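You operate a simulated robot arm through the tools that you are given. There is no shell and no other tool. Be economical: measure what you need, move in short steps, check, and stop when the job is done.

Carry out the task below with a simulated robot arm. There is one attempt and no reset: what you move stays moved.

TASK
Open the narrow drawer, put both cedar blocks from the dressing table top away inside floor and shut the drawer again.
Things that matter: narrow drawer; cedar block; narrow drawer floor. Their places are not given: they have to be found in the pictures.

It is judged by the outcome, as a careful person would: the job done as asked, and still so three seconds after it is handed in. It fails if anything else is knocked over, pushed out of place, dropped, spilled or broken.

THE ROBOT
A 7-joint arm with a two-finger parallel gripper, fixed in place. Base frame: the origin is at the foot of the arm, x ahead of it, y to its left, z up. Lengths are in m, angles in rad, forces in N, time in s.
With the tool pointing down near the work surface it reaches from about 0.2 to 0.68 m from the base axis. Its first joint turns from -1.152 to 1.152 rad. Payload 2.4 kg.
Tool frame: the origin (TCP) lies between the finger pads and is the grasp point; the fingertips stand 0.03 m ahead of it; z points along the fingers, y is the line along which they close. The gripper opens to 0.094 m. The fingers are 0.028 m wide and 0.01 m thick; the gripper's body (0.05 by 0.096 m) begins 0.055 m behind the TCP.
Orientation is that of the tool frame in the base frame, as a unit quaternion [w, x, y, z]. With the fingers straight down and closing along the base's y, the tool's x points along the base's -x, its y along +y and its z along -z.

THE INTERFACE
- The arm moves only by the tool drive_tool. Its argument "commands" is text: rows parted by semicolons, each of 7 numbers parted by spaces: the shift along the tool's x, y, z in units of 25 mm (1.0 is 25 mm), then the turn, a rotation vector about the tool's x, y, z in units of 8 degrees (1.0 is 8 degrees), then the gripper command, from -1 (shut) to 1 (fully open), values between in proportion. In form: dx dy dz wx wy wz hand; .... A call has 1 to 12 rows; each row shifts and turns the commanded pose from where the row before left it, along the tool's axes as they then stand. A call with a number of a shift or a turn outside -1 to 1 is refused whole. A row lasts 0.2 s, in which the tool goes at most 0.05 m and 0.15 rad; a call with a longer step from one row to the next is refused whole, and so is a gripper value outside its range. A pose out of reach is approached as far as the arm can. The call stops where the force on the tool passes 40 N (or 10 N more than at its start, if that is more) or the arm is blocked; 0.2 s more then pass. The fingers move at their own pace (about 0.153 m/s each) and stop on an object; they squeeze with about 29 N. The grip force told is the motor's: it shows also when the fingers shut on nothing. Time passes only in rows, and 0.2 s behind the last, so rows that do not move let the fingers close. It gives the time, the measured TCP pose, the force on the tool (base axes), the opening and the grip force at its end, in the units of the frame above (readings bear some noise).
- Cameras (640 x 400 px; columns grow to the right, rows downward): "scene" is fixed at [0.0217, 0.4665, 1.4373]; the picture's right is [-0.86, -0.51, 0.00], its down [-0.34, 0.57, -0.75] and it looks along [0.38, -0.65, -0.66] (base axes); focal length 329 px, centre (320, 200). "wrist" rides on the gripper at [-0.037, 0, -0.058] in the tool frame; the picture's right is [0.00, -1.00, 0.00], its down [0.97, 0.00, -0.24] and it looks along [0.24, 0.00, 0.97] (tool axes); focal length 218 px, centre (320, 200).
- camera(camera): a new picture of that camera. No time passes.
- pixel_to_xyz(camera, pixels): there is no depth. For up to 12 entries [column, row, z] of the newest picture of that camera ("zoom" is the newest enlarged one), the place [x, y] in the base frame at which the ray of that pixel passes the height z, good to about 0.002 m. No time passes.
- zoom(camera, box): a new picture of the part [left, top, right, bottom] of that camera's present view, enlarged. No time passes.
- finish_job(): hands the job in; it is judged then, once.

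Work in short steps. Measure before you move; look again where a grasp or a placing could have gone wrong, and mend it. You have 80 turns and 34 pictures in all, the two below and enlarged ones among them. Open the gripper and draw the arm clear of the work before you hand the job in, unless the task says otherwise; then end with one line.

The tools are called after "Call:" as a command line: name --argument value ..., lists and objects as JSON in quotes. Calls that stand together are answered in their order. drive_tool: Moves the arm, as the interface text tells. Its arguments: {"type":"object","properties":{"commands":{"type":"string"}},"required":["commands"]} The other tools are called the same way: camera (camera) takes a picture; pixel_to_xyz (camera, pixels) gives the place at which the rays of pixels pass given heights; zoom (camera, box) takes an enlarged picture of a part of a camera's view; finish_job () hands the job in.

At the start:

```text
clock: 0.0
tool_pos: [0.4343, -0.0055, 1.0102]
tcp_rot: [0.0, 0.0, 1.0, 0.0]
force: [-0.3, 0.9, -0.1]
width: 0.0941
finger_force: 0.2
```

scene: 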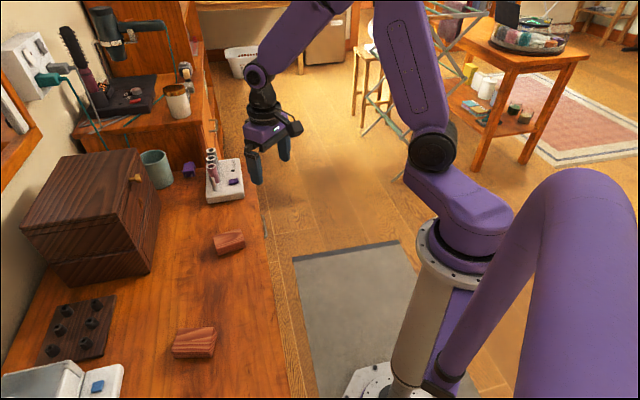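
wrist: 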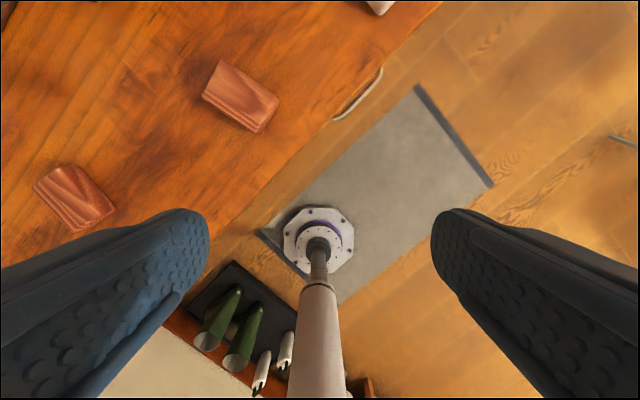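

The wrist view shows a handle near (358,95) on the table's front edge, and two blocks at (240,95) and (75,197). I'll enlarge these areas.

Call:
zoom --camera "wrist" --box '[180, 0, 460, 175]'

Call:
zoom --camera "scene" --box '[130, 120, 370, 270]'

Call:
pixel_to_xyz --camera "wrist" --pixels '[[440, 3, 0.76], [180, 285, 0.76], [382, 70, 0.7], [335, 118, 0.7], [382, 70, 0.65], [335, 118, 0.65], [240, 95, 0.79], [75, 197, 0.79]]'

```text
2.29 times, centred on (320, 88) of wrist
```

zoom: 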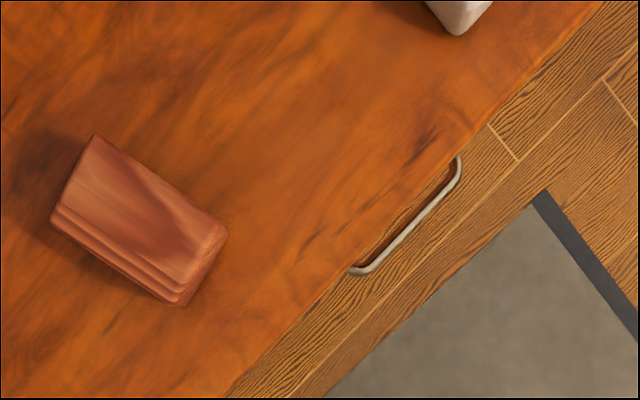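

```text
2.67 times, centred on (250, 195) of scene
```

zoom: 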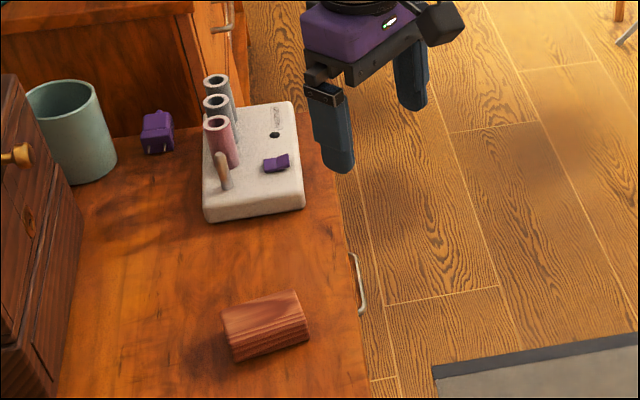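

```text
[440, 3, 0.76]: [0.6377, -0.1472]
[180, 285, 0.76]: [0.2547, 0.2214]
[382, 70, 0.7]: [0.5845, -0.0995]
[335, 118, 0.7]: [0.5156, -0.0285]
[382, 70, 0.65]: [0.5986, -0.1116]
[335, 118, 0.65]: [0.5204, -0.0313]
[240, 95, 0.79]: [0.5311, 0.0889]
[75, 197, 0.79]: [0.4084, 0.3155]
```

I'll triangulate the handle's corners from both cameras.

Call:
pixel_to_xyz --camera "wrist" --pixels '[[381, 75, 0.72], [339, 119, 0.72], [381, 75, 0.66], [339, 119, 0.66], [381, 75, 0.6], [339, 119, 0.6]]'

Call:
camera --camera "scene"

Call:
pixel_to_xyz --camera "scene" --pixels '[[263, 217, 0.72], [266, 236, 0.72], [263, 217, 0.66], [266, 236, 0.66], [263, 217, 0.6], [266, 236, 0.6], [264, 200, 0.76], [292, 398, 0.76]]'

```text
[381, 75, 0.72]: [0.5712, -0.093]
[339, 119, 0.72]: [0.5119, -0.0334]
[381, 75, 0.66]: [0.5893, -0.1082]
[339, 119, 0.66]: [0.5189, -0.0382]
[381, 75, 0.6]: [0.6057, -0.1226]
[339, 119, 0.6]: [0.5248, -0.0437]
```

```text
29 pictures are left
```

scene: 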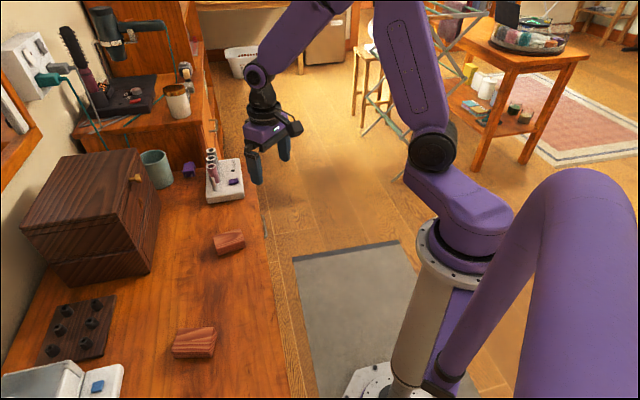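

```text
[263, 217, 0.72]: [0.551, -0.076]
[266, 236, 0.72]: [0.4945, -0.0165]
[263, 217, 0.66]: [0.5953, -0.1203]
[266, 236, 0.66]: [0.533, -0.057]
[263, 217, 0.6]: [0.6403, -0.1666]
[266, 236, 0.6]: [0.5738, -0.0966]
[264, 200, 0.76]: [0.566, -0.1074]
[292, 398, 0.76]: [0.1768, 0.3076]
```

Triangulation puts the handle bar at about (0.55,-0.07,0.685), running along (0.71,-0.71). I'll back away from the table and turn the tool to face the drawer front horizontally.

Call:
drive_tool --commands "0 -1 0 0 0 0 1;0 -1 0 0 0 0 1;0 -1 0 0 0 0 1;0 -1 0 0 0 0 1;0 -1 0 0 0 0 1;0 -1 0 0 0 0 1;0 0 0 0 0 1 1;0 0 0 0 0 1 1;0 0 0 0 0 1 1;0 0 0 0 0 1 1;0 0 0 0 0 1 1;0 0 0 0 0 0.625 1"

Call:
drive_tool --commands "0 0 0 -1 0 0 1;0 0 0 -1 0 0 1;0 0 0 -1 0 0 1;0 0 0 -1 0 0 1;0 0 0 -1 0 0 1;0 0 0 -1 0 0 1;0 0 0 -1 0 0 1;0 0 0 -1 0 0 1;0 0 0 -1 0 0 1;0 0 0 -1 0 0 1;0 0 0 -1 0 0 1;0 0 0 -0.25 0 0 1"

```text
clock: 2.6
tool_pos: [0.4367, -0.1578, 1.0098]
tcp_rot: [-0.001, 0.384, 0.923, 0.0]
force: [-0.9, 1.0, 0.1]
width: 0.0941
finger_force: 0.1
```

```text
clock: 5.2
tool_pos: [0.4348, -0.1563, 1.0099]
tcp_rot: [0.271, 0.27, 0.653, 0.654]
force: [-0.2, 0.0, 1.0]
width: 0.0941
finger_force: 0.1
```

The orientation is reached. Next I lower the tool to about handle height, backing off slightly, and take a wrist picture.

Call:
drive_tool --commands "0 -1 -0.5 0 0 0 1;0 -1 -0.5 0 0 0 1;0 -1 0 0 0 0 1;0 -1 0 0 0 0 1;0 -1 0 0 0 0 1;0 -1 0 0 0 0 1;0 -1 0 0 0 0 1;0 -1 0 0 0 0 1;0 -1 0 0 0 0 1;0 -1 0 0 0 0 1;0 -1 0 0 0 0 1;0 -1 0 0 0 0 1"

Call:
camera --camera "wrist"

```text
clock: 7.8
tool_pos: [0.4182, -0.1758, 0.7063]
tcp_rot: [0.272, 0.271, 0.654, 0.652]
force: [0.6, -0.5, 0.1]
width: 0.094
finger_force: 0.0
```

```text
28 pictures are left
```

wrist: 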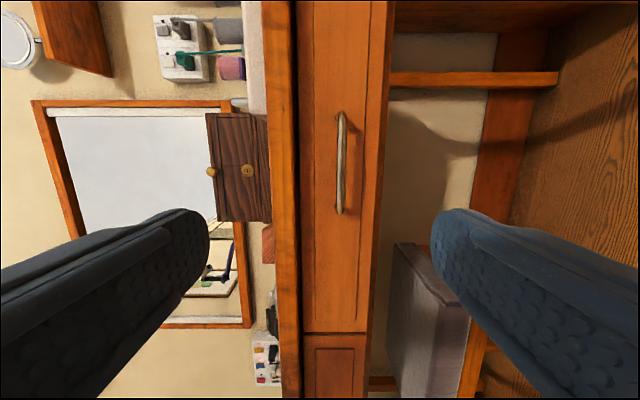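

One drawer front with a handle spans rows 0–325, and the neighbouring panel begins at row 335. I need to know which is the narrow one, so I'll turn the tool to look along the front on both sides.

Call:
drive_tool --commands "0 0 -1 0 1 0 1;0 0 -1 0 1 0 1;0 0 0 0 1 0 1;0 0 0 0 1 0 1;0 0 0 0 1 0 1"

Call:
camera --camera "wrist"

Call:
drive_tool --commands "0 0 0 0 -1 0 1;0 0 0 0 -1 0 1;0 0 0 0 -1 0 1;0 0 0 0 -1 0 1;0 0 0 0 -1 0 1;0 0 0 0 -1 0 1;0 0 0 0 -1 0 1;0 0 0 0 -1 0 1"

Call:
camera --camera "wrist"

```text
clock: 9.0
tool_pos: [0.3425, -0.1713, 0.7143]
tcp_rot: [0.03, 0.03, 0.706, 0.707]
force: [0.5, 0.2, -0.4]
width: 0.094
finger_force: 0.1
out of reach, approached as far as the arm can: row 3, 4, 5
```

```text
27 pictures are left
```

wrist: 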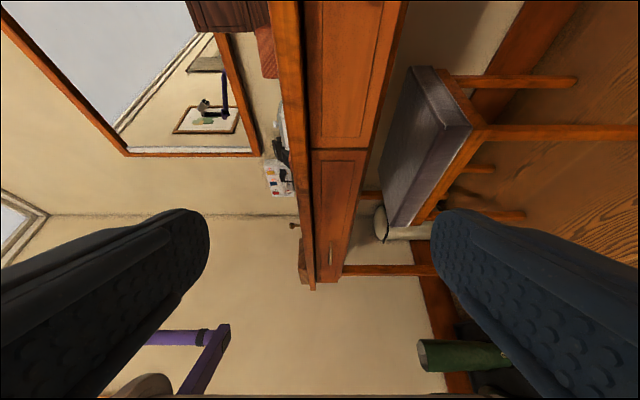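

```text
clock: 10.8
tool_pos: [0.3469, -0.1717, 0.715]
tcp_rot: [0.401, 0.402, 0.582, 0.582]
force: [-0.6, -0.5, 0.6]
width: 0.0943
finger_force: 0.1
```

```text
26 pictures are left
```

wrist: 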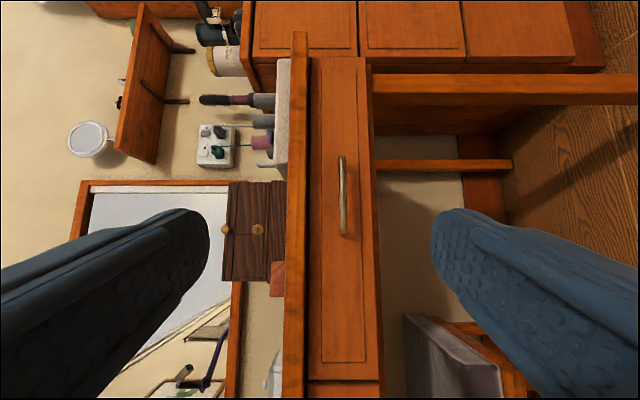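

Computing against the front plane, this drawer spans about 0.46 m (u from 0.21 to 0.66). The neighbouring one is wider, over 0.65 m, and out of reach, so this is the narrow drawer. I'll turn back to face it squarely.

Call:
drive_tool --commands "0 0 0 0 1 0 1;0 0 0 0 1 0 1;0 0 0 0 1 0 1;0 0 0 0 0 0 1"

```text
clock: 11.8
tool_pos: [0.3448, -0.1726, 0.7138]
tcp_rot: [0.27, 0.271, 0.653, 0.653]
force: [0.1, -0.6, 0.1]
width: 0.0941
finger_force: 0.0
```

Facing squarely again. I move to the pre-grasp point 6 cm in front of the bar with the gripper half open.

Call:
drive_tool --commands "-0.93 0 0 0 0 0 0;-0.93 -0.4 0 0 0 0 0;-0.94 -0.76 0 0 0 0 0;0 0 1 0 0 0 0;0 0 1 0 0 0 0;0 0 1 0 0 0 0;0 0 1 0 0 0 0;0 0 1 0 0 0 0;0 0 0.9 0 0 0 0;0 0 0 0 0 0 0"

Call:
camera --camera "wrist"

```text
clock: 14.0
tool_pos: [0.4988, -0.1113, 0.6961]
tcp_rot: [0.271, 0.271, 0.653, 0.653]
force: [-0.4, 0.6, 0.1]
width: 0.047
finger_force: 0.1
out of reach, approached as far as the arm can: row 3
```

```text
25 pictures are left
```

wrist: 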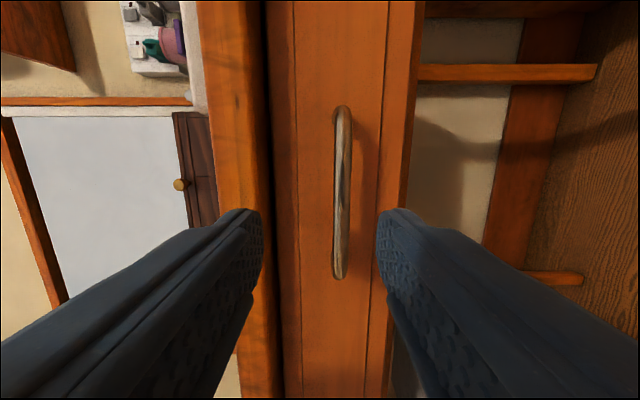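

The bar sits 11 mm toward -x of the tool axis and 13 mm below it. I correct for that, advance 55 mm and close.

Call:
drive_tool --commands "-0.4 -0.5 0 0 0 0 0;0 0 0.75 0 0 0 0;0 0 0.75 0 0 0 0;0 0 0.7 0 0 0 0;0 0 0 0 0 0 0"

Call:
drive_tool --commands "0 0 0 0 0 0 -1;0 0 0 0 0 0 -1;0 0 0 0 0 0 -1"

Call:
camera --camera "wrist"

```text
clock: 15.2
tool_pos: [0.535, -0.0756, 0.6988]
tcp_rot: [0.27, 0.27, 0.654, 0.654]
force: [-0.6, 1.0, 0.5]
width: 0.0469
finger_force: 0.0
out of reach, approached as far as the arm can: row 1, 4
```

```text
clock: 15.6
tool_pos: [0.5317, -0.0781, 0.6844]
tcp_rot: [0.267, 0.286, 0.666, 0.635]
force: [10.7, -7.9, -55.5]
width: 0.0098
finger_force: 29.3
stopped in row 1: the force on the tool passed its limit (the readings are from after the stop); the commanded pose is now the measured one
```

```text
24 pictures are left
```

wrist: 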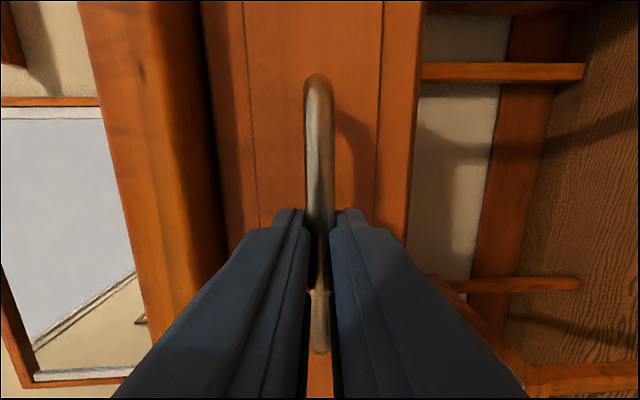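

The fingers hold the bar at width 9.8 mm. I'll let it settle a row, then start pulling gently.

Call:
drive_tool --commands "0 0 0 0 0 0 -1;0 0 -0.4 0 0 0 -1;0 0 -0.4 0 0 0 -1"

```text
clock: 16.4
tool_pos: [0.5178, -0.0909, 0.6845]
tcp_rot: [0.264, 0.285, 0.667, 0.635]
force: [9.4, -7.5, -62.3]
width: 0.0098
finger_force: 44.0
```

The drawer is moving, but the tool carries a 62 N vertical load. I tilt the wrist up about the bar to relieve it.

Call:
drive_tool --commands "0 -0.1 0 0.5 0 0 -1;0 0 0 0.5 0 0 -1;0 0 0 0 0 0 -1"

```text
clock: 17.2
tool_pos: [0.5172, -0.091, 0.686]
tcp_rot: [0.245, 0.299, 0.708, 0.591]
force: [7.0, -4.4, -41.7]
width: 0.0095
finger_force: 44.0
```

Call:
drive_tool --commands "0 0 0 0.5 0 0 -1;0 0 0 0.5 0 0 -1;0 0 0 0.5 0 0 -1;0 0 0 0.5 0 0 -1;0 0 0 0 0 0 -1"

```text
clock: 18.4
tool_pos: [0.519, -0.0907, 0.6883]
tcp_rot: [0.203, 0.328, 0.782, 0.49]
force: [5.1, -2.6, -31.2]
width: 0.0096
finger_force: 43.5
```

Call:
drive_tool --commands "0 -0.144 0.07 0 0 0 -1;0 0 0 0 0 0 -1"

```text
clock: 19.0
tool_pos: [0.5204, -0.0886, 0.6889]
tcp_rot: [0.205, 0.325, 0.779, 0.496]
force: [-4.8, 4.2, 13.5]
width: 0.0097
finger_force: 43.6
```

Load relieved. Now I pull outward along (-0.71,-0.71), level.

Call:
drive_tool --commands "0 -0.35 -0.72 0 0 0 -1;0 -0.35 -0.72 0 0 0 -1;0 -0.35 -0.72 0 0 0 -1;0 -0.35 -0.72 0 0 0 -1;0 0 0 0 0 0 -1"

```text
clock: 20.0
tool_pos: [0.4665, -0.1421, 0.6888]
tcp_rot: [0.208, 0.326, 0.776, 0.498]
force: [-5.0, 2.4, 5.7]
width: 0.0099
finger_force: 43.7
stopped in row 5: the force on the tool passed its limit (the readings are from after the stop); the commanded pose is now the measured one
```

Call:
drive_tool --commands "0 -0.2 -0.45 0 0 0 -1;0 -0.2 -0.45 0 0 0 -1;0 -0.2 -0.45 0 0 0 -1;0 -0.2 -0.45 0 0 0 -1;0 0 0 0 0 0 -1"

Call:
camera --camera "scene"

```text
clock: 21.2
tool_pos: [0.4325, -0.1774, 0.6893]
tcp_rot: [0.208, 0.325, 0.777, 0.498]
force: [6.3, -5.6, -0.2]
width: 0.0096
finger_force: 43.3
```

```text
23 pictures are left
```

scene: 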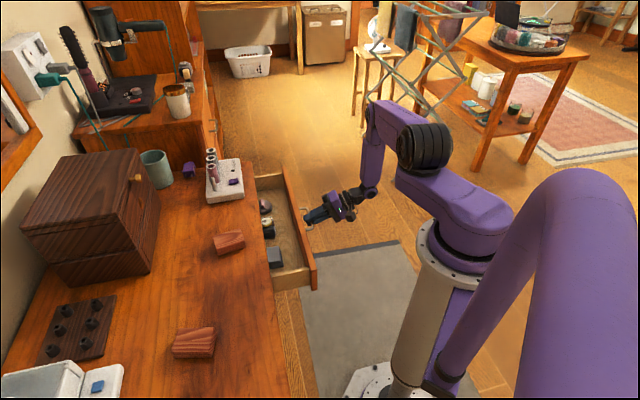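

The drawer is about 0.14 m open and already holds some items. I'll pull a bit further, then look inside.

Call:
drive_tool --commands "0 -0.22 -0.45 0 0 0 -1;0 -0.22 -0.45 0 0 0 -1;0 -0.22 -0.45 0 0 0 -1;0 -0.22 -0.45 0 0 0 -1;0 0 0 0 0 0 -1"

Call:
zoom --camera "scene" --box '[200, 140, 360, 300]'

```text
clock: 22.4
tool_pos: [0.3966, -0.2125, 0.6886]
tcp_rot: [0.209, 0.324, 0.775, 0.5]
force: [1.4, -3.9, 30.0]
width: 0.0097
finger_force: 43.9
```

```text
2.50 times, centred on (280, 220) of scene
```

zoom: 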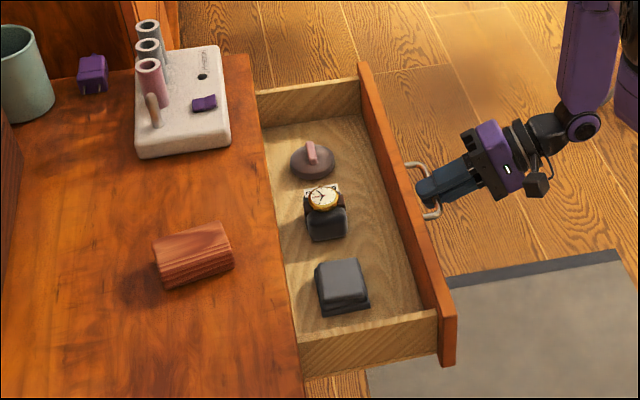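

The drawer is about 0.19 m open. Inside, from far to near, are a ring cone, a watch stand and a small box, with a free strip along the front. I release the handle and back off.

Call:
drive_tool --commands "0 0 0 0 0 0 -0.2;0 0 0 0 0 0 -0.2;0 0 -0.5 0 0 0 -0.2;0 0 -1 0 0 0 -0.2;0 0 -1 0 0 0 -0.2;0 0 -1 0 0 0 -0.2;0 0 0 0 0 0 -0.2"

```text
clock: 24.0
tool_pos: [0.3389, -0.2661, 0.7207]
tcp_rot: [0.207, 0.325, 0.777, 0.498]
force: [-0.2, -0.1, 0.0]
width: 0.0376
finger_force: 0.1
```

Clear of the handle. I raise the tool by 0.28 m.

Call:
drive_tool --commands "0 0.9 -0.44 0 0 0 0;0 0.9 -0.44 0 0 0 0;0 0.9 -0.44 0 0 0 0;0 0.9 -0.44 0 0 0 0;0 0.9 -0.44 0 0 0 0;0 0.9 -0.44 0 0 0 0;0 0.9 -0.44 0 0 0 0;0 0.9 -0.44 0 0 0 0;0 0.9 -0.44 0 0 0 0;0 0.9 -0.44 0 0 0 0;0 0.9 -0.44 0 0 0 0;0 0 0 0 0 0 0"

Call:
drive_tool --commands "0 0 0 1 0 0 1;0 0 0 1 0 0 1;0 0 0 1 0 0 1;0 0 0 1 0 0 1;0 0 0 1 0 0 1;0 0 0 1 0 0 1;0 0 0 1 0 0 1;0 0 0 1 0 0 1;0 0 0 0 0 0 1"

```text
clock: 26.6
tool_pos: [0.3342, -0.2716, 1.0012]
tcp_rot: [0.208, 0.325, 0.777, 0.497]
force: [-0.4, -1.3, 0.4]
width: 0.0471
finger_force: 0.1
```

```text
clock: 28.6
tool_pos: [0.3356, -0.272, 0.9995]
tcp_rot: [0.003, 0.386, 0.922, 0.01]
force: [-0.4, 0.2, -0.3]
width: 0.0942
finger_force: 0.1
```

The tool points down again. I move 0.22 m along tool y to sit above the drawer and look.

Call:
drive_tool --commands "0 1 0 0 0 0 1;0 1 0 0 0 0 1;0 1 0 0 0 0 1;0 1 0 0 0 0 1;0 1 0 0 0 0 1;0 1 0 0 0 0 1;0 1 0 0 0 0 1;0 1 0 0 0 0 1;0 0.9 0 0 0 0 1;0 0 0 0 0 0 1"

Call:
camera --camera "wrist"

```text
clock: 30.8
tool_pos: [0.4952, -0.1163, 1.0044]
tcp_rot: [0.004, 0.385, 0.923, 0.011]
force: [-0.3, -0.5, 0.3]
width: 0.0941
finger_force: 0.0
```

```text
21 pictures are left
```

wrist: 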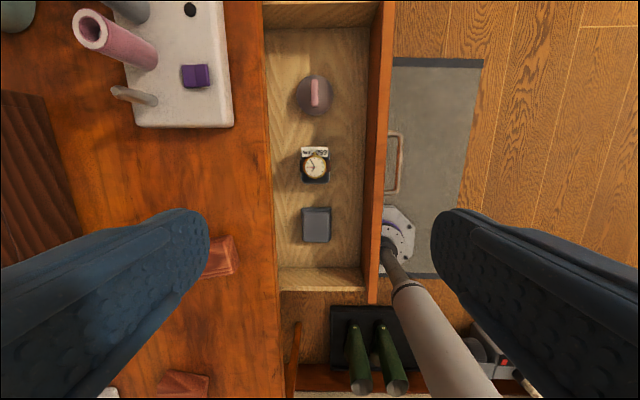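

The drawer interior spans columns 270–365 and rows 28–268. I measure the drawer, its contents and the blocks.

Call:
pixel_to_xyz --camera "wrist" --pixels '[[270, 30, 0.65], [364, 30, 0.65], [278, 268, 0.65], [364, 268, 0.65], [314, 97, 0.68], [315, 165, 0.68], [303, 208, 0.68], [331, 242, 0.68], [380, 290, 0.72], [220, 257, 0.79], [388, 160, 0.685]]'

Call:
zoom --camera "scene" --box '[150, 200, 290, 370]'

Call:
zoom --camera "wrist" --box '[240, 0, 420, 300]'

```text
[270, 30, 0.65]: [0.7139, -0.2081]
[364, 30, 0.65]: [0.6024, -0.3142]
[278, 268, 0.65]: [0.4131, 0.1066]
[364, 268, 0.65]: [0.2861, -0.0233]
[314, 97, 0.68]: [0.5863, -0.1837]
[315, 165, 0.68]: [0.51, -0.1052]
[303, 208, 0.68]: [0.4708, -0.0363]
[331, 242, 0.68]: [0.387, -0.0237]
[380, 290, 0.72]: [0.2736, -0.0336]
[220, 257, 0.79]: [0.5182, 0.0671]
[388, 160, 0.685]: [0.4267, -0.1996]
```

```text
2.35 times, centred on (220, 285) of scene
```

zoom: 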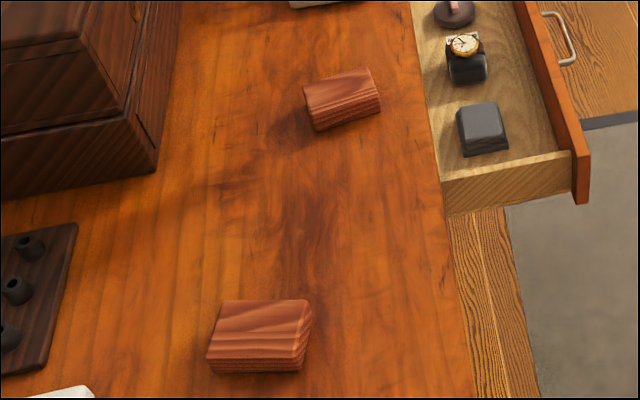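

```text
1.33 times, centred on (330, 150) of wrist
```

zoom: 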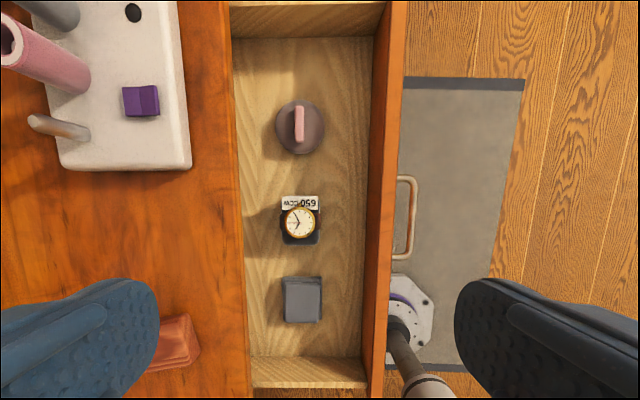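

I need the floor height and accurate clearances, so I triangulate the far-front floor corner and read off the edges of the items.

Call:
pixel_to_xyz --camera "wrist" --pixels '[[370.5, 28.5, 0.63], [370.5, 28.5, 0.65], [370.5, 28.5, 0.67], [361.5, 266, 0.65], [334, 97, 0.66], [314, 78, 0.66], [320, 182, 0.67], [329, 165, 0.67], [331, 206, 0.67], [303, 242, 0.67]]'

Call:
camera --camera "scene"

Call:
pixel_to_xyz --camera "scene" --pixels '[[343.2, 184.8, 0.63], [343.2, 184.8, 0.65], [343.2, 184.8, 0.67]]'

```text
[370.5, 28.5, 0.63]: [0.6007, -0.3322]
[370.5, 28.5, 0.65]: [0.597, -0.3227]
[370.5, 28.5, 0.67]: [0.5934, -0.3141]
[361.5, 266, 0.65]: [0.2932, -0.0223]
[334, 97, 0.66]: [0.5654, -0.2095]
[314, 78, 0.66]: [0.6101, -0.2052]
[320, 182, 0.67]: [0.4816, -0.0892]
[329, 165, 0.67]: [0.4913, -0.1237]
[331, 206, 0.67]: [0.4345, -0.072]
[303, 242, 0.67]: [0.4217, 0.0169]
```

```text
18 pictures are left
```

scene: 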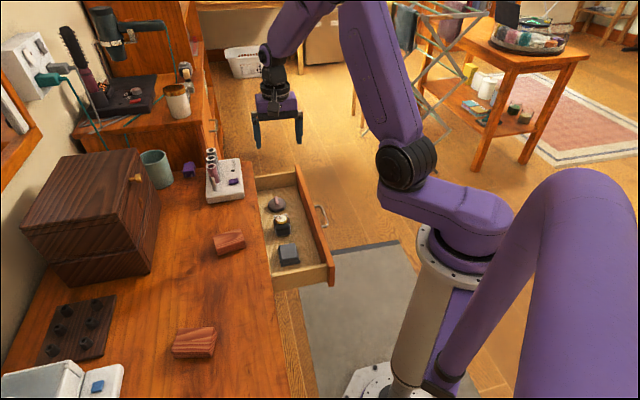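

```text
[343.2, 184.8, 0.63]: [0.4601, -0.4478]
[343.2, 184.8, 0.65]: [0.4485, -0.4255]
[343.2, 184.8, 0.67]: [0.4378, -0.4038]
```

Call:
pixel_to_xyz --camera "scene" --pixels '[[295.2, 184.8, 0.63], [295.2, 184.8, 0.65], [295.2, 184.8, 0.67], [295.2, 184.8, 0.61]]'

Call:
zoom --camera "scene" --box '[240, 150, 352, 220]'

```text
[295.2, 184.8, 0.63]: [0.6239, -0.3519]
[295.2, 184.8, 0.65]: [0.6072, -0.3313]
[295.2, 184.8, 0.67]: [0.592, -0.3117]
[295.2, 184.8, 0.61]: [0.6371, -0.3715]
```

```text
5.71 times, centred on (296, 185) of scene
```

zoom: 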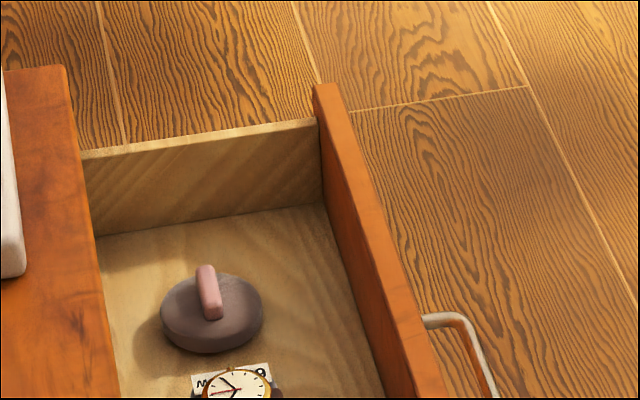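

The floor is at z≈0.666, and the free strip along the front is about 57 mm deep. Now I look at block 1 from above to get its exact size and pose.

Call:
drive_tool --commands "0.4 1 0 0 0 0 1;0.4 1 0 0 0 0 1;0.4 1 0 0 0 0 1;0.4 1 0 0 0 0 1;0.4 1 0 0 0 0 1;0.4 1 0 0 0 0 1;0.4 0.8 0 0 0 0 1;0 0 0.8 0 0 0 1;0 0 0.8 0 0 0 1;0 0 0.8 0 0 0 1;0 0 0.8 0 0 0 1;0 0 0 0 0 0 1"

Call:
camera --camera "wrist"

```text
clock: 33.4
tool_pos: [0.566, 0.0528, 0.9279]
tcp_rot: [0.003, 0.385, 0.923, 0.01]
force: [1.0, -0.6, -0.3]
width: 0.0941
finger_force: 0.1
```

```text
16 pictures are left
```

wrist: 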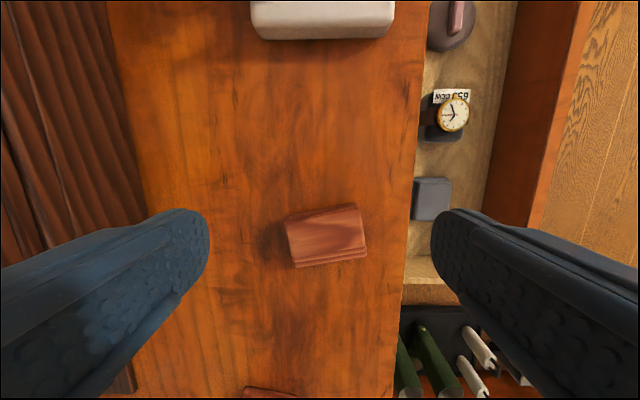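

Call:
zoom --camera "wrist" --box '[270, 190, 382, 260]'

```text
5.71 times, centred on (326, 225) of wrist
```

zoom: 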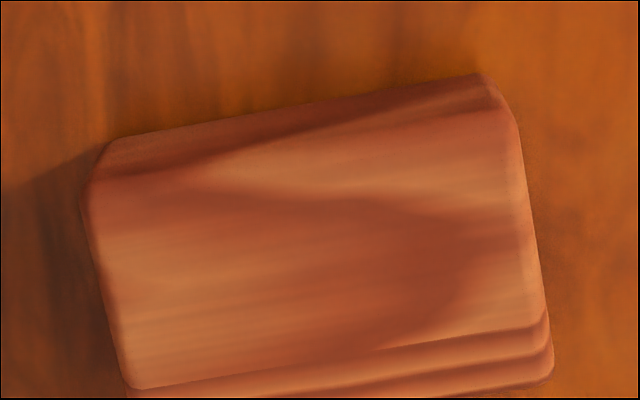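

The block is about 70×45 mm with its long axis tilted about 10.4° from image horizontal. I'll grip it by its long ends. First I get its centre.

Call:
pixel_to_xyz --camera "wrist" --pixels '[[289, 216, 0.76], [355, 203, 0.76], [366, 255, 0.78], [296, 267, 0.78], [285, 222, 0.785], [357, 207, 0.785], [364, 246, 0.785], [293, 259, 0.785]]'

Call:
zoom --camera "scene" --box '[200, 225, 256, 260]'

```text
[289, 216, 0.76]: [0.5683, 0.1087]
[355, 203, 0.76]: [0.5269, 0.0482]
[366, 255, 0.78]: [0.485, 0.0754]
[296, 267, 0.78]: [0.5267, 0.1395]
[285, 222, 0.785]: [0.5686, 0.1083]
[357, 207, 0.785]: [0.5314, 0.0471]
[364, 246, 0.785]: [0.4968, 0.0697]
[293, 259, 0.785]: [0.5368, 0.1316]
```

```text
11.43 times, centred on (228, 242) of scene
```

zoom: 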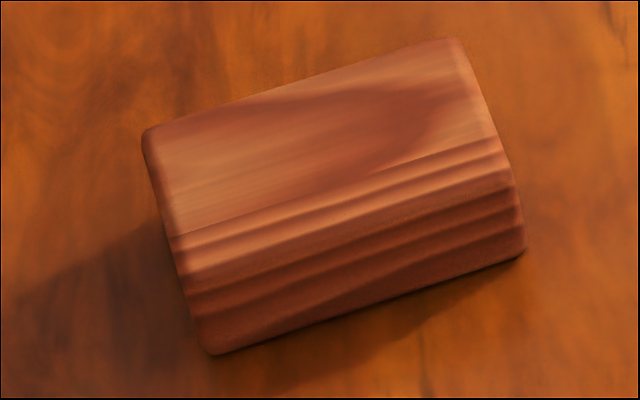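

Block 1's centre is about (0.527,0.093), 73 mm long. I'll place it in the gap between the small box and the near end wall. I align above it, turn -10.4°, and take out the 1° tilt.

Call:
drive_tool --commands "0.75 0 0 0 0 0 1;0.75 0 0 0 0 0 1;0.75 0.02 0 0 0 0 1;0 0 0 0.15 0 0 1;0 0 0 0 0 -0.65 1;0 0 0 0 0 -0.65 1;0 0 0.9 0 0 0 1;0 0 0.9 0 0 0 1;0 0 0.9 0 0 0 1;0 0 0 0 0 0 1"

Call:
camera --camera "wrist"

```text
clock: 35.6
tool_pos: [0.529, 0.0948, 0.8614]
tcp_rot: [0.0, 0.3, 0.954, 0.002]
force: [-1.1, 0.1, -0.3]
width: 0.0941
finger_force: 0.1
```

```text
13 pictures are left
```

wrist: 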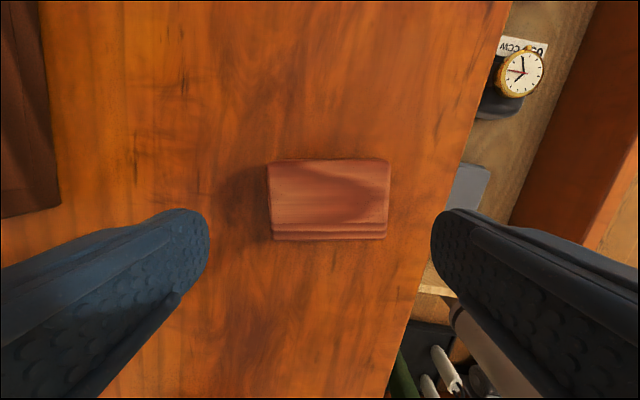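

Aligned; the block is 5 mm toward -y of the tool axis. I shift, descend to z≈0.795 and close.

Call:
drive_tool --commands "0 -0.2 0 0 0 0 1;0 0 0.7 0 0 0 1;0 0 0.7 0 0 0 1;0 0 0.7 0 0 0 1;0 0 0.55 0 0 0 1;0 0 0 0 0 0 1;0 0 0 0 0 0 -1;0 0 0 0 0 0 -1;0 0 0 0 0 0 -1"

```text
clock: 37.6
tool_pos: [0.5258, 0.0911, 0.7958]
tcp_rot: [0.0, 0.301, 0.954, 0.001]
force: [1.4, 0.4, -0.5]
width: 0.0751
finger_force: 29.0
```

Gripped, width 75 mm. I lift, turn back square with the drawer and travel above the near-end gap.

Call:
drive_tool --commands "0 0 -1 0 0 0 -1;0 0 -1 0 0 0 -1;0 0 -1 0 0 0 -1;0 0 -0.5 0 0 0.65 -1;0 0 0 0 0 0.65 -1;0.4 -1 0 0 0 0 -1;0.4 -1 0 0 0 0 -1;0.4 -1 0 0 0 0 -1;0.4 -1 0 0 0 0 -1;0.4 -1 0 0 0 0 -1;0 -1 0 0 0 0 -1;0 -0.64 0 0 0 0 -1"

Call:
camera --camera "wrist"

```text
clock: 40.2
tool_pos: [0.3718, 0.0068, 0.8786]
tcp_rot: [0.0, 0.386, 0.922, 0.001]
force: [0.0, 0.1, 0.0]
width: 0.0749
finger_force: 29.2
```

```text
12 pictures are left
```

wrist: 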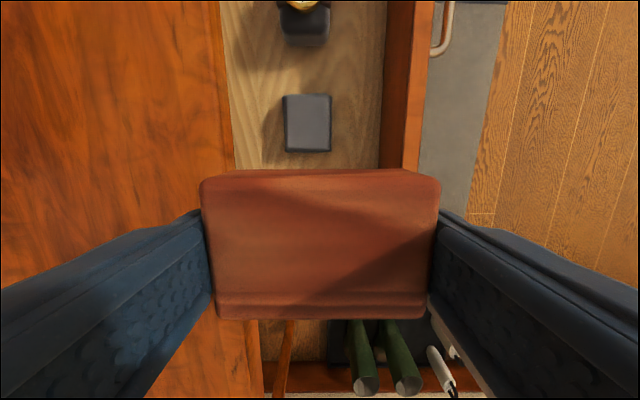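

Before lowering, I check the box's near edge (row 153), the near wall and the front from this view.

Call:
pixel_to_xyz --camera "wrist" --pixels '[[284, 153, 0.667], [331, 152, 0.667], [284, 153, 0.69], [331, 152, 0.69], [380, 160, 0.666], [380, 50, 0.666], [283, 97, 0.69], [331, 95, 0.69], [305, 47, 0.68]]'

Call:
zoom --camera "scene" --box '[240, 190, 352, 290]'

```text
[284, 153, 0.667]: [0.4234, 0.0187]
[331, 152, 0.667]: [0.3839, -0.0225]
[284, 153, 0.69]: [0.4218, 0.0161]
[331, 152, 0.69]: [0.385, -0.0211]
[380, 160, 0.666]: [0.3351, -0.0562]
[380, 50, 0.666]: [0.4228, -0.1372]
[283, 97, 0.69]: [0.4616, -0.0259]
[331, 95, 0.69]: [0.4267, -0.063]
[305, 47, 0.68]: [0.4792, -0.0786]
```

```text
4.00 times, centred on (296, 240) of scene
```

zoom: 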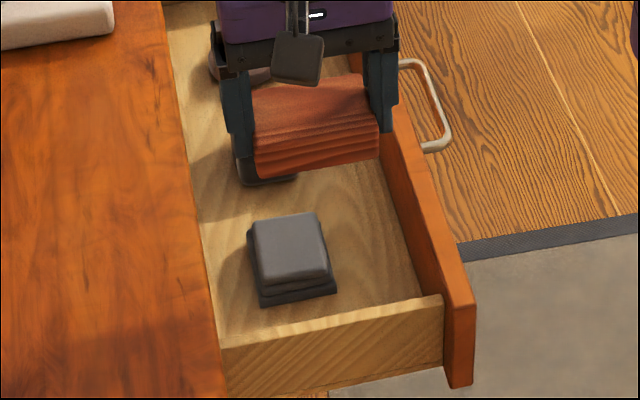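

The near-end gap is only about 57 mm for a block about 50 mm wide. The far end, beyond the cone, offers about 65 mm and is within reach, so I move there.

Call:
drive_tool --commands "-1 0 0 0 0 0 -1;-1 0 0 0 0 0 -1;-1 0 0 0 0 0 -1;-1 0 0 0 0 0 -1;-1 0 0 0 0 0 -1;-1 0 0 0 0 0 -1;-1 0 0 0 0 0 -1;-1 0 0 0 0 0 -1;-1 0 0 0 0 0 -1;-1 0 0 0 0 0 -1;-1 -0.3 0 0 0 0 -1;0 0 0 0 0 0 -1"

Call:
camera --camera "wrist"

```text
clock: 42.8
tool_pos: [0.5601, -0.1918, 0.8814]
tcp_rot: [0.0, 0.386, 0.922, 0.001]
force: [-0.8, 0.5, -0.5]
width: 0.0749
finger_force: 29.2
```

```text
10 pictures are left
```

wrist: 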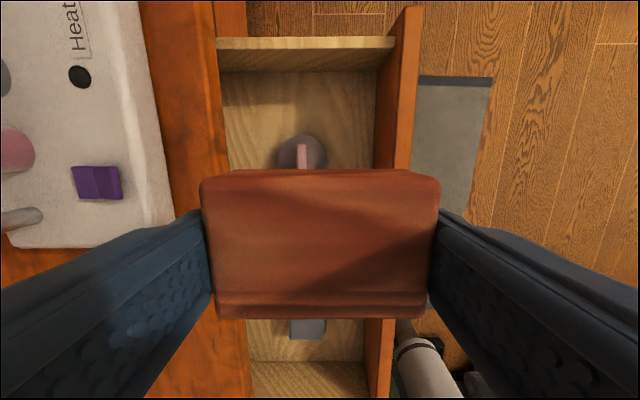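

Call:
pixel_to_xyz --camera "wrist" --pixels '[[230, 72, 0.666], [376, 70, 0.666], [303, 134, 0.675], [250, 361, 0.666], [360, 361, 0.666], [374, 130, 0.666], [374, 160, 0.666], [326, 150, 0.675], [222, 100, 0.76], [220, 40, 0.715], [392, 40, 0.715], [308, 339, 0.667]]'

```text
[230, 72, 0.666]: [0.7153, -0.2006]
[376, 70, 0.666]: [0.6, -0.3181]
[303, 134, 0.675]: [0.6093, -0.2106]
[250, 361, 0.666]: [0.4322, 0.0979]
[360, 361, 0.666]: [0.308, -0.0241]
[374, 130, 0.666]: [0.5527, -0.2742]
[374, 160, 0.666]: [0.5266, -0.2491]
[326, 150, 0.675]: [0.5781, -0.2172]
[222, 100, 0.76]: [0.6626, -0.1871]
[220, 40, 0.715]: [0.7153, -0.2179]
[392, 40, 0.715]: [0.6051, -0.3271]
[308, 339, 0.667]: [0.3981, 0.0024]
```

The far wall is at u=0.648 and the cone's edge at 0.580, a 68 mm gap. I move to u≈0.616 and lower part-way.

Call:
drive_tool --commands "-1 0 0 0 0 0 -1;-1 0 0 0 0 0 -1;-1 0.06 0 0 0 0 -1;-0.37 0 0 0 0 0 -1;0 0 1 0 0 0 -1;0 0 1 0 0 0 -1;0 0 1 0 0 0 -1;0 0 0.7 0 0 0 -1;0 0 0 0 0 0 -1"

Call:
zoom --camera "scene" --box '[240, 150, 352, 220]'

```text
clock: 44.8
tool_pos: [0.6193, -0.2526, 0.7901]
tcp_rot: [0.0, 0.386, 0.922, 0.001]
force: [-0.2, 0.0, -0.4]
width: 0.075
finger_force: 28.9
```

```text
5.71 times, centred on (296, 185) of scene
```

zoom: 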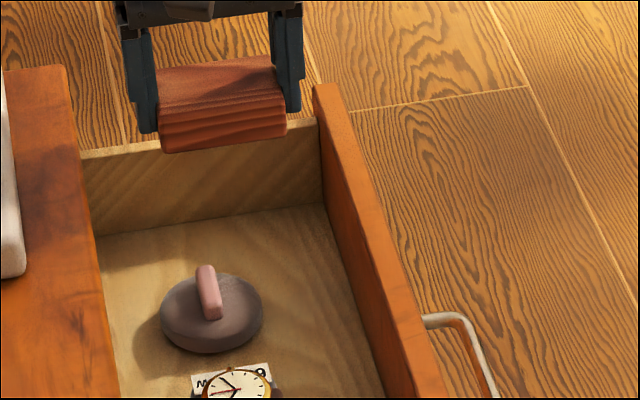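

In position above the gap. I lower to just above the floor.

Call:
drive_tool --commands "0 0 0.6 0 0 0 -1;0 0 0.6 0 0 0 -1;0 0 0.6 0 0 0 -1;0 0 0.6 0 0 0 -1;0 0 0.6 0 0 0 -1;0 0 0 0 0 0 -1"

Call:
drive_tool --commands "0 0 0.15 0 0 0 -1;0 0 0.15 0 0 0 -1;0 0 0 0 0 0 -1"

```text
clock: 46.2
tool_pos: [0.6113, -0.2492, 0.7245]
tcp_rot: [0.0, 0.386, 0.922, 0.001]
force: [-0.2, -0.1, -1.0]
width: 0.0752
finger_force: 28.7
out of reach, approached as far as the arm can: row 4, 5
```

```text
clock: 47.0
tool_pos: [0.6087, -0.2462, 0.7183]
tcp_rot: [0.0, 0.385, 0.923, 0.001]
force: [0.3, -0.3, -0.2]
width: 0.0753
finger_force: 28.7
```

The arm runs out of reach here and the block was drifting toward the cone, so I stop and raise it. Instead I'll set the block back on the table and open the drawer further, which exposes more floor behind the items.

Call:
drive_tool --commands "0 0 -1 0 0 0 -1;0 0 -1 0 0 0 -1;0 0 -1 0 0 0 -1;0 0 -1 0 0 0 -1;0 0 -1 0 0 0 -1;0 0 -1 0 0 0 -1;0 0 -0.5 0 0 0 -1;0 0 0 0 0 0 -1"

Call:
drive_tool --commands "1 0 0 0 0 0 -1;1 0 0 0 0 0 -1;1 0 0 0 0 0 -1;1 0 0 0 0 0 -1;1 0 0 0 0 0 -1;1 0.7 0 0 0 0 -1;1 1 0 0 0 0 -1;1 1 0 0 0 0 -1;1 1 0 0 0 0 -1;1 1 0 0 0 0 -1;1 1 0 0 0 0 -1;0 1 0 0 0 0 -1"

```text
clock: 48.8
tool_pos: [0.6113, -0.2459, 0.879]
tcp_rot: [-0.001, 0.386, 0.923, 0.001]
force: [-0.4, -0.3, -1.4]
width: 0.0751
finger_force: 29.1
```

```text
clock: 51.4
tool_pos: [0.5353, 0.0679, 0.8795]
tcp_rot: [-0.001, 0.387, 0.922, 0.001]
force: [0.0, 0.3, -0.1]
width: 0.0751
finger_force: 28.9
```

Over the table at (0.535,0.068). I lower, release and rise.

Call:
drive_tool --commands "0 0 0.8 0 0 0 -1;0 0 0.8 0 0 0 -1;0 0 0.8 0 0 0 -1;0 0 0.6 0 0 0 -1;0 0 0.25 0 0 0 -1;0 0 0 0 0 0 -1;0 0 0 0 0 0 1;0 0 0 0 0 0 1"

Call:
drive_tool --commands "0 0 -1 0 0 0 1;0 0 -1 0 0 0 1;0 0 -1 0 0 0 1;0 -1 -1 0 0 0 1;0 -1 -1 0 0 0 1;0 -1 0 0 0 0 1;0 -1 0 0 0 0 1;0 -1 0 0 0 0 1;0 -1 0 0 0 0 1;0 -1 0 0 0 0 1;0 -1 0 0 0 0 0;0 -1 0 0 0 0 0"

```text
clock: 53.2
tool_pos: [0.5389, 0.0677, 0.799]
tcp_rot: [0.0, 0.385, 0.923, 0.001]
force: [0.2, 0.8, -0.1]
width: 0.0939
finger_force: 0.1
```

```text
clock: 55.8
tool_pos: [0.377, -0.0909, 0.9251]
tcp_rot: [0.0, 0.386, 0.923, 0.001]
force: [-0.5, -0.2, 1.1]
width: 0.0471
finger_force: 0.0
```

Block 1 is back on the table. Now I straddle the drawer's front panel from above near its middle (w≈0.188), grip it and pull it further out.

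Call:
drive_tool --commands "-0.9 -0.57 0 0 0 0 0;-0.9 0 0 0 0 0 0;-0.9 0 0 0 0 0 0;-0.86 0 0 0 0 0 0;0 0 1 0 0 0 0;0 0 1 0 0 0 0;0 0 1 0 0 0 0;0 0 1 0 0 0 0;0 0 1 0 0 0 0;0 0 0 0 0 0 0"

Call:
zoom --camera "wrist" --box '[160, 50, 480, 250]'

```text
clock: 58.0
tool_pos: [0.4302, -0.1653, 0.8015]
tcp_rot: [0.0, 0.385, 0.923, 0.001]
force: [0.4, 0.5, -0.4]
width: 0.0471
finger_force: 0.0
```

```text
2.00 times, centred on (320, 150) of wrist
```

zoom: 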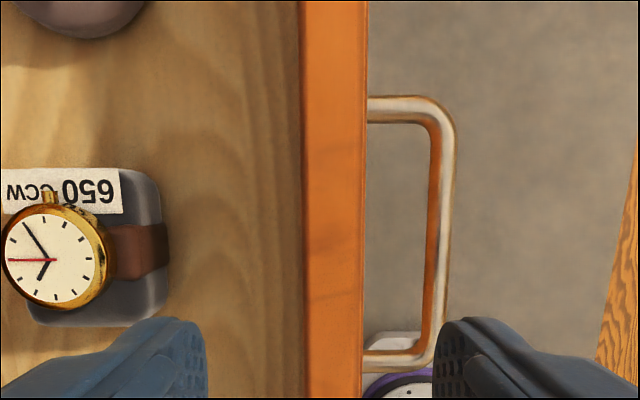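

The panel's centre is 5 mm toward -y. I shift, lower so the tips reach z≈0.704 (above the handle bar), and close.

Call:
drive_tool --commands "0 -0.2 0 0 0 0 0;0 0 0.9 0 0 0 0;0 0 0.9 0 0 0 0;0 0 0.9 0 0 0 0;0 0 0 0 0 0 0;0 0 0 0 0 0 -1;0 0 0 0 0 0 -1;0 0 0 0 0 0 -1"

```text
clock: 59.8
tool_pos: [0.4273, -0.1651, 0.7317]
tcp_rot: [0.001, 0.386, 0.923, 0.001]
force: [1.1, -2.9, -11.3]
width: 0.0223
finger_force: 45.2
```

Panel gripped, 22 mm thick. I pull slowly outward along tool -y.

Call:
drive_tool --commands "0 -0.4 0 0 0 0 -1;0 -0.4 0 0 0 0 -1;0 -0.4 0 0 0 0 -1;0 -0.4 0 0 0 0 -1;0 -0.4 0 0 0 0 -1;0 -0.4 0 0 0 0 -1;0 -0.4 0 0 0 0 -1;0 -0.4 0 0 0 0 -1;0 0 0 0 0 0 -1"

```text
clock: 61.5
tool_pos: [0.3755, -0.2162, 0.7328]
tcp_rot: [-0.003, 0.385, 0.923, 0.002]
force: [-2.3, 1.7, 8.2]
width: 0.0224
finger_force: 44.7
stopped in row 8: the force on the tool passed its limit (the readings are from after the stop); the commanded pose is now the measured one
```

It moved 73 mm further, probably to its stop. I release, rise and look.

Call:
drive_tool --commands "0 0 0 0 0 0 0;0 0 0 0 0 0 0;0 0 -1 0 0 0 0;0 0 -1 0 0 0 0;0 0 -1 0 0 0 0;0 0 -1 0 0 0 0;0 0 -1 0 0 0 0;0 0.8 -1 0 0 0 1;0 0.8 -1 0 0 0 1;0 0.8 0 0 0 0 1;0 0.8 0 0 0 0 1;0 0 0 0 0 0 1"

Call:
camera --camera "wrist"

```text
clock: 64.0
tool_pos: [0.4312, -0.1639, 0.9061]
tcp_rot: [-0.004, 0.386, 0.922, 0.002]
force: [0.0, 0.5, 0.4]
width: 0.0941
finger_force: 0.1
```

```text
7 pictures are left
```

wrist: 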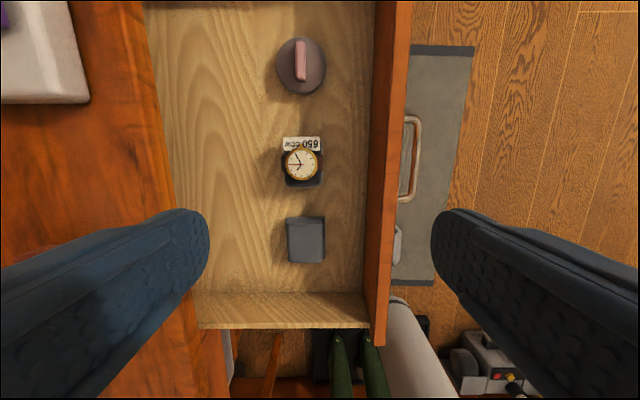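

There's now a broad free floor behind the items (columns 185–275). I measure it.

Call:
pixel_to_xyz --camera "wrist" --pixels '[[160, 120, 0.76], [175, 220, 0.76], [276, 68, 0.67], [281, 165, 0.67], [287, 240, 0.67], [200, 292, 0.666], [360, 292, 0.666], [362, 150, 0.666]]'

```text
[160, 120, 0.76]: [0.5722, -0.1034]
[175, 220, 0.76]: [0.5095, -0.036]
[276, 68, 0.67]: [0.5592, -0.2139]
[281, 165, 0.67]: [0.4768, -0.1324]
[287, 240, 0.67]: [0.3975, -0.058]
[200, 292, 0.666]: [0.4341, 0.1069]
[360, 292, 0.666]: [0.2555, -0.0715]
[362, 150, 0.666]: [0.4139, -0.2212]
```

Between the items' backs (w=0.244) and the table edge (w=0.333) there is 89 mm. That's ample for a block laid along the drawer with the tool turned 90°. I fetch block 1 again.

Call:
drive_tool --commands "0.5 1 0 0 0 0 1;0.5 1 0 0 0 0 1;0.5 1 0 0 0 0 1;0.5 1 0 0 0 0 1;0.5 1 0 0 0 0 1;0.5 1 0 0 0 0 1;0.5 1 0 0 0 0 1;0 1 0 0 0 0 1;0 1 0 0 0 0 1;0 0.6 0 0 0 0 1;0 0 0.8 0 0 0 1;0 0 0 0 0 0 1"

Call:
camera --camera "wrist"

```text
clock: 66.7
tool_pos: [0.5431, 0.0708, 0.8877]
tcp_rot: [-0.002, 0.386, 0.923, 0.002]
force: [-0.3, -0.7, 0.5]
width: 0.0943
finger_force: 0.1
```

```text
6 pictures are left
```

wrist: 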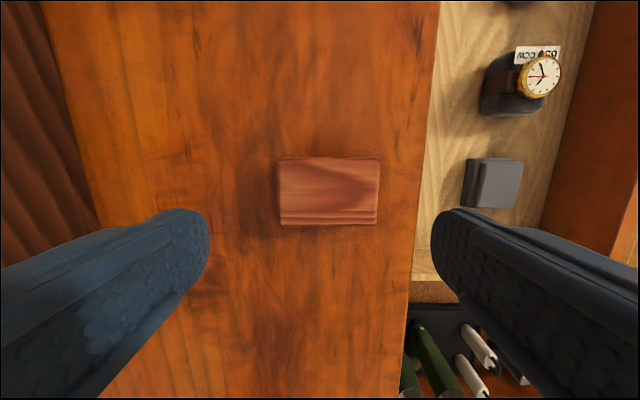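

The block is aligned and 6 mm toward -y. I descend, grip and lift.

Call:
drive_tool --commands "0 -0.24 0 0 0 0 1;0 0 0.9 0 0 0 1;0 0 0.9 0 0 0 1;0 0 0.9 0 0 0 1;0 0 0.9 0 0 0 1;0 0 0.05 0 0 0 1;0 0 0 0 0 0 -1;0 0 0 0 0 0 -1;0 0 0 0 0 0 -1;0 0 -1 0 0 0 -1;0 0 -1 0 0 0 -1;0 0 -1 0 0 0 -1"

Call:
drive_tool --commands "0 0 -0.8 0 0 1 -1;0 0 0 0 0 1 -1;0 0 0 0 0 1 -1;0 0 0 0 0 1 -1;0 0 0 0 0 1 -1;0 0 0 0 0 1 -1;0 0 0 0 0 1 -1;0 0 0 0 0 1 -1;0 0 0 0 0 1 -1;0 0 0 0 0 1 -1;0 0 0 0 0 1 -1;0 0 0 0 0 0.25 -1"

```text
clock: 69.2
tool_pos: [0.5397, 0.065, 0.8708]
tcp_rot: [-0.002, 0.386, 0.923, 0.002]
force: [-0.4, -0.1, -1.1]
width: 0.0751
finger_force: 29.4
```

```text
clock: 71.8
tool_pos: [0.5385, 0.0655, 0.8915]
tcp_rot: [-0.003, 0.925, 0.379, 0.0]
force: [-0.1, 0.6, -0.2]
width: 0.075
finger_force: 29.1
```

The turn worked: tool x now points inward and y along the drawer. I move over the rear floor (u=0.32, w=0.285) and lower most of the way.

Call:
drive_tool --commands "-0.95 -0.58 0 0 0 0 -1;-0.95 0 0 0 0 0 -1;-0.95 0 0 0 0 0 -1;-0.95 0 0 0 0 0 -1;-0.95 0 0 0 0 0 -1;-0.95 0 0 0 0 0 -1;0 0 1 0 0 0 -1;0 0 1 0 0 0 -1;0 0 1 0 0 0 -1;0 0 1 0 0 0 -1;0 0 1 0 0 0 -1;0 0 0 0 0 0 -1"

Call:
zoom --camera "scene" --box '[230, 170, 358, 300]'

```text
clock: 74.5
tool_pos: [0.4262, -0.0241, 0.7663]
tcp_rot: [-0.003, 0.925, 0.379, 0.001]
force: [1.0, 0.1, -0.1]
width: 0.0753
finger_force: 29.1
```

```text
3.08 times, centred on (294, 235) of scene
```

zoom: 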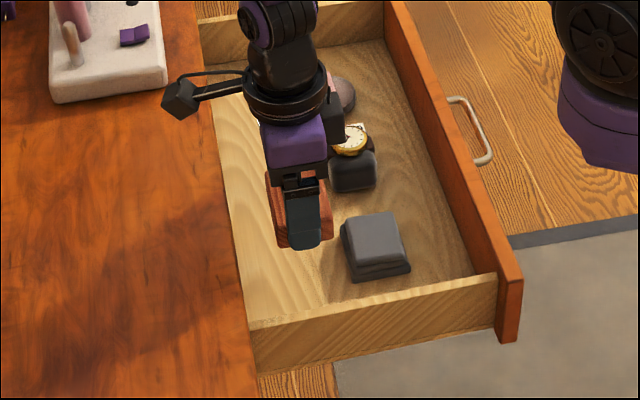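

A side housing on the gripper overhangs the table. I check how high it is before lowering further.

Call:
pixel_to_xyz --camera "scene" --pixels '[[250.2, 203.5, 0.8], [250.2, 203.5, 0.84], [250.2, 203.5, 0.88], [250.2, 203.5, 0.92], [248, 209, 0.84], [248, 209, 0.88]]'

```text
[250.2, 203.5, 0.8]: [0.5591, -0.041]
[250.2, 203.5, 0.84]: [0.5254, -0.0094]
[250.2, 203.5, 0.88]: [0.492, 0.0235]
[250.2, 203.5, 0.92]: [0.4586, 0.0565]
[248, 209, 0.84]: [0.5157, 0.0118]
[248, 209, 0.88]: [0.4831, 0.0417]
```

The housing is at z≈0.89, so it stays about 6 cm above the table. I lower to the floor and release with a small opening.

Call:
drive_tool --commands "0 0 0.7 0 0 0 -1;0 0 0.7 0 0 0 -1;0 0 0.6 0 0 0 -1;0 0 0.4 0 0 0 -1;0 0 0 0 0 0 -1"

```text
clock: 75.7
tool_pos: [0.4246, -0.0245, 0.7075]
tcp_rot: [-0.003, 0.925, 0.379, 0.0]
force: [0.7, -0.4, -0.9]
width: 0.0751
finger_force: 29.1
```

Call:
drive_tool --commands "0 0 0.1 0 0 0 -1;0 0 0.1 0 0 0 -1;0 0 0.1 0 0 0 -1;0 0 0 0 0 0 -1"

```text
clock: 76.7
tool_pos: [0.4261, -0.0252, 0.6983]
tcp_rot: [-0.004, 0.925, 0.379, 0.0]
force: [0.4, 0.9, -0.9]
width: 0.0751
finger_force: 28.7
```

No contact yet, so I continue in small steps.

Call:
drive_tool --commands "0 0 0.1 0 0 0 -1;0 0 0.1 0 0 0 -1;0 0 0 0 0 0 -1"

```text
clock: 77.5
tool_pos: [0.4267, -0.0226, 0.693]
tcp_rot: [-0.003, 0.925, 0.379, -0.001]
force: [0.9, -0.4, -1.1]
width: 0.0751
finger_force: 29.3
```

Call:
drive_tool --commands "0 0 0.1 0 0 0 -1;0 0 0.1 0 0 0 -1;0 0 0 0 0 0 -1"

```text
clock: 78.2
tool_pos: [0.4259, -0.0241, 0.6896]
tcp_rot: [-0.003, 0.925, 0.379, 0.0]
force: [-1.3, -0.5, 5.7]
width: 0.0748
finger_force: 29.1
```

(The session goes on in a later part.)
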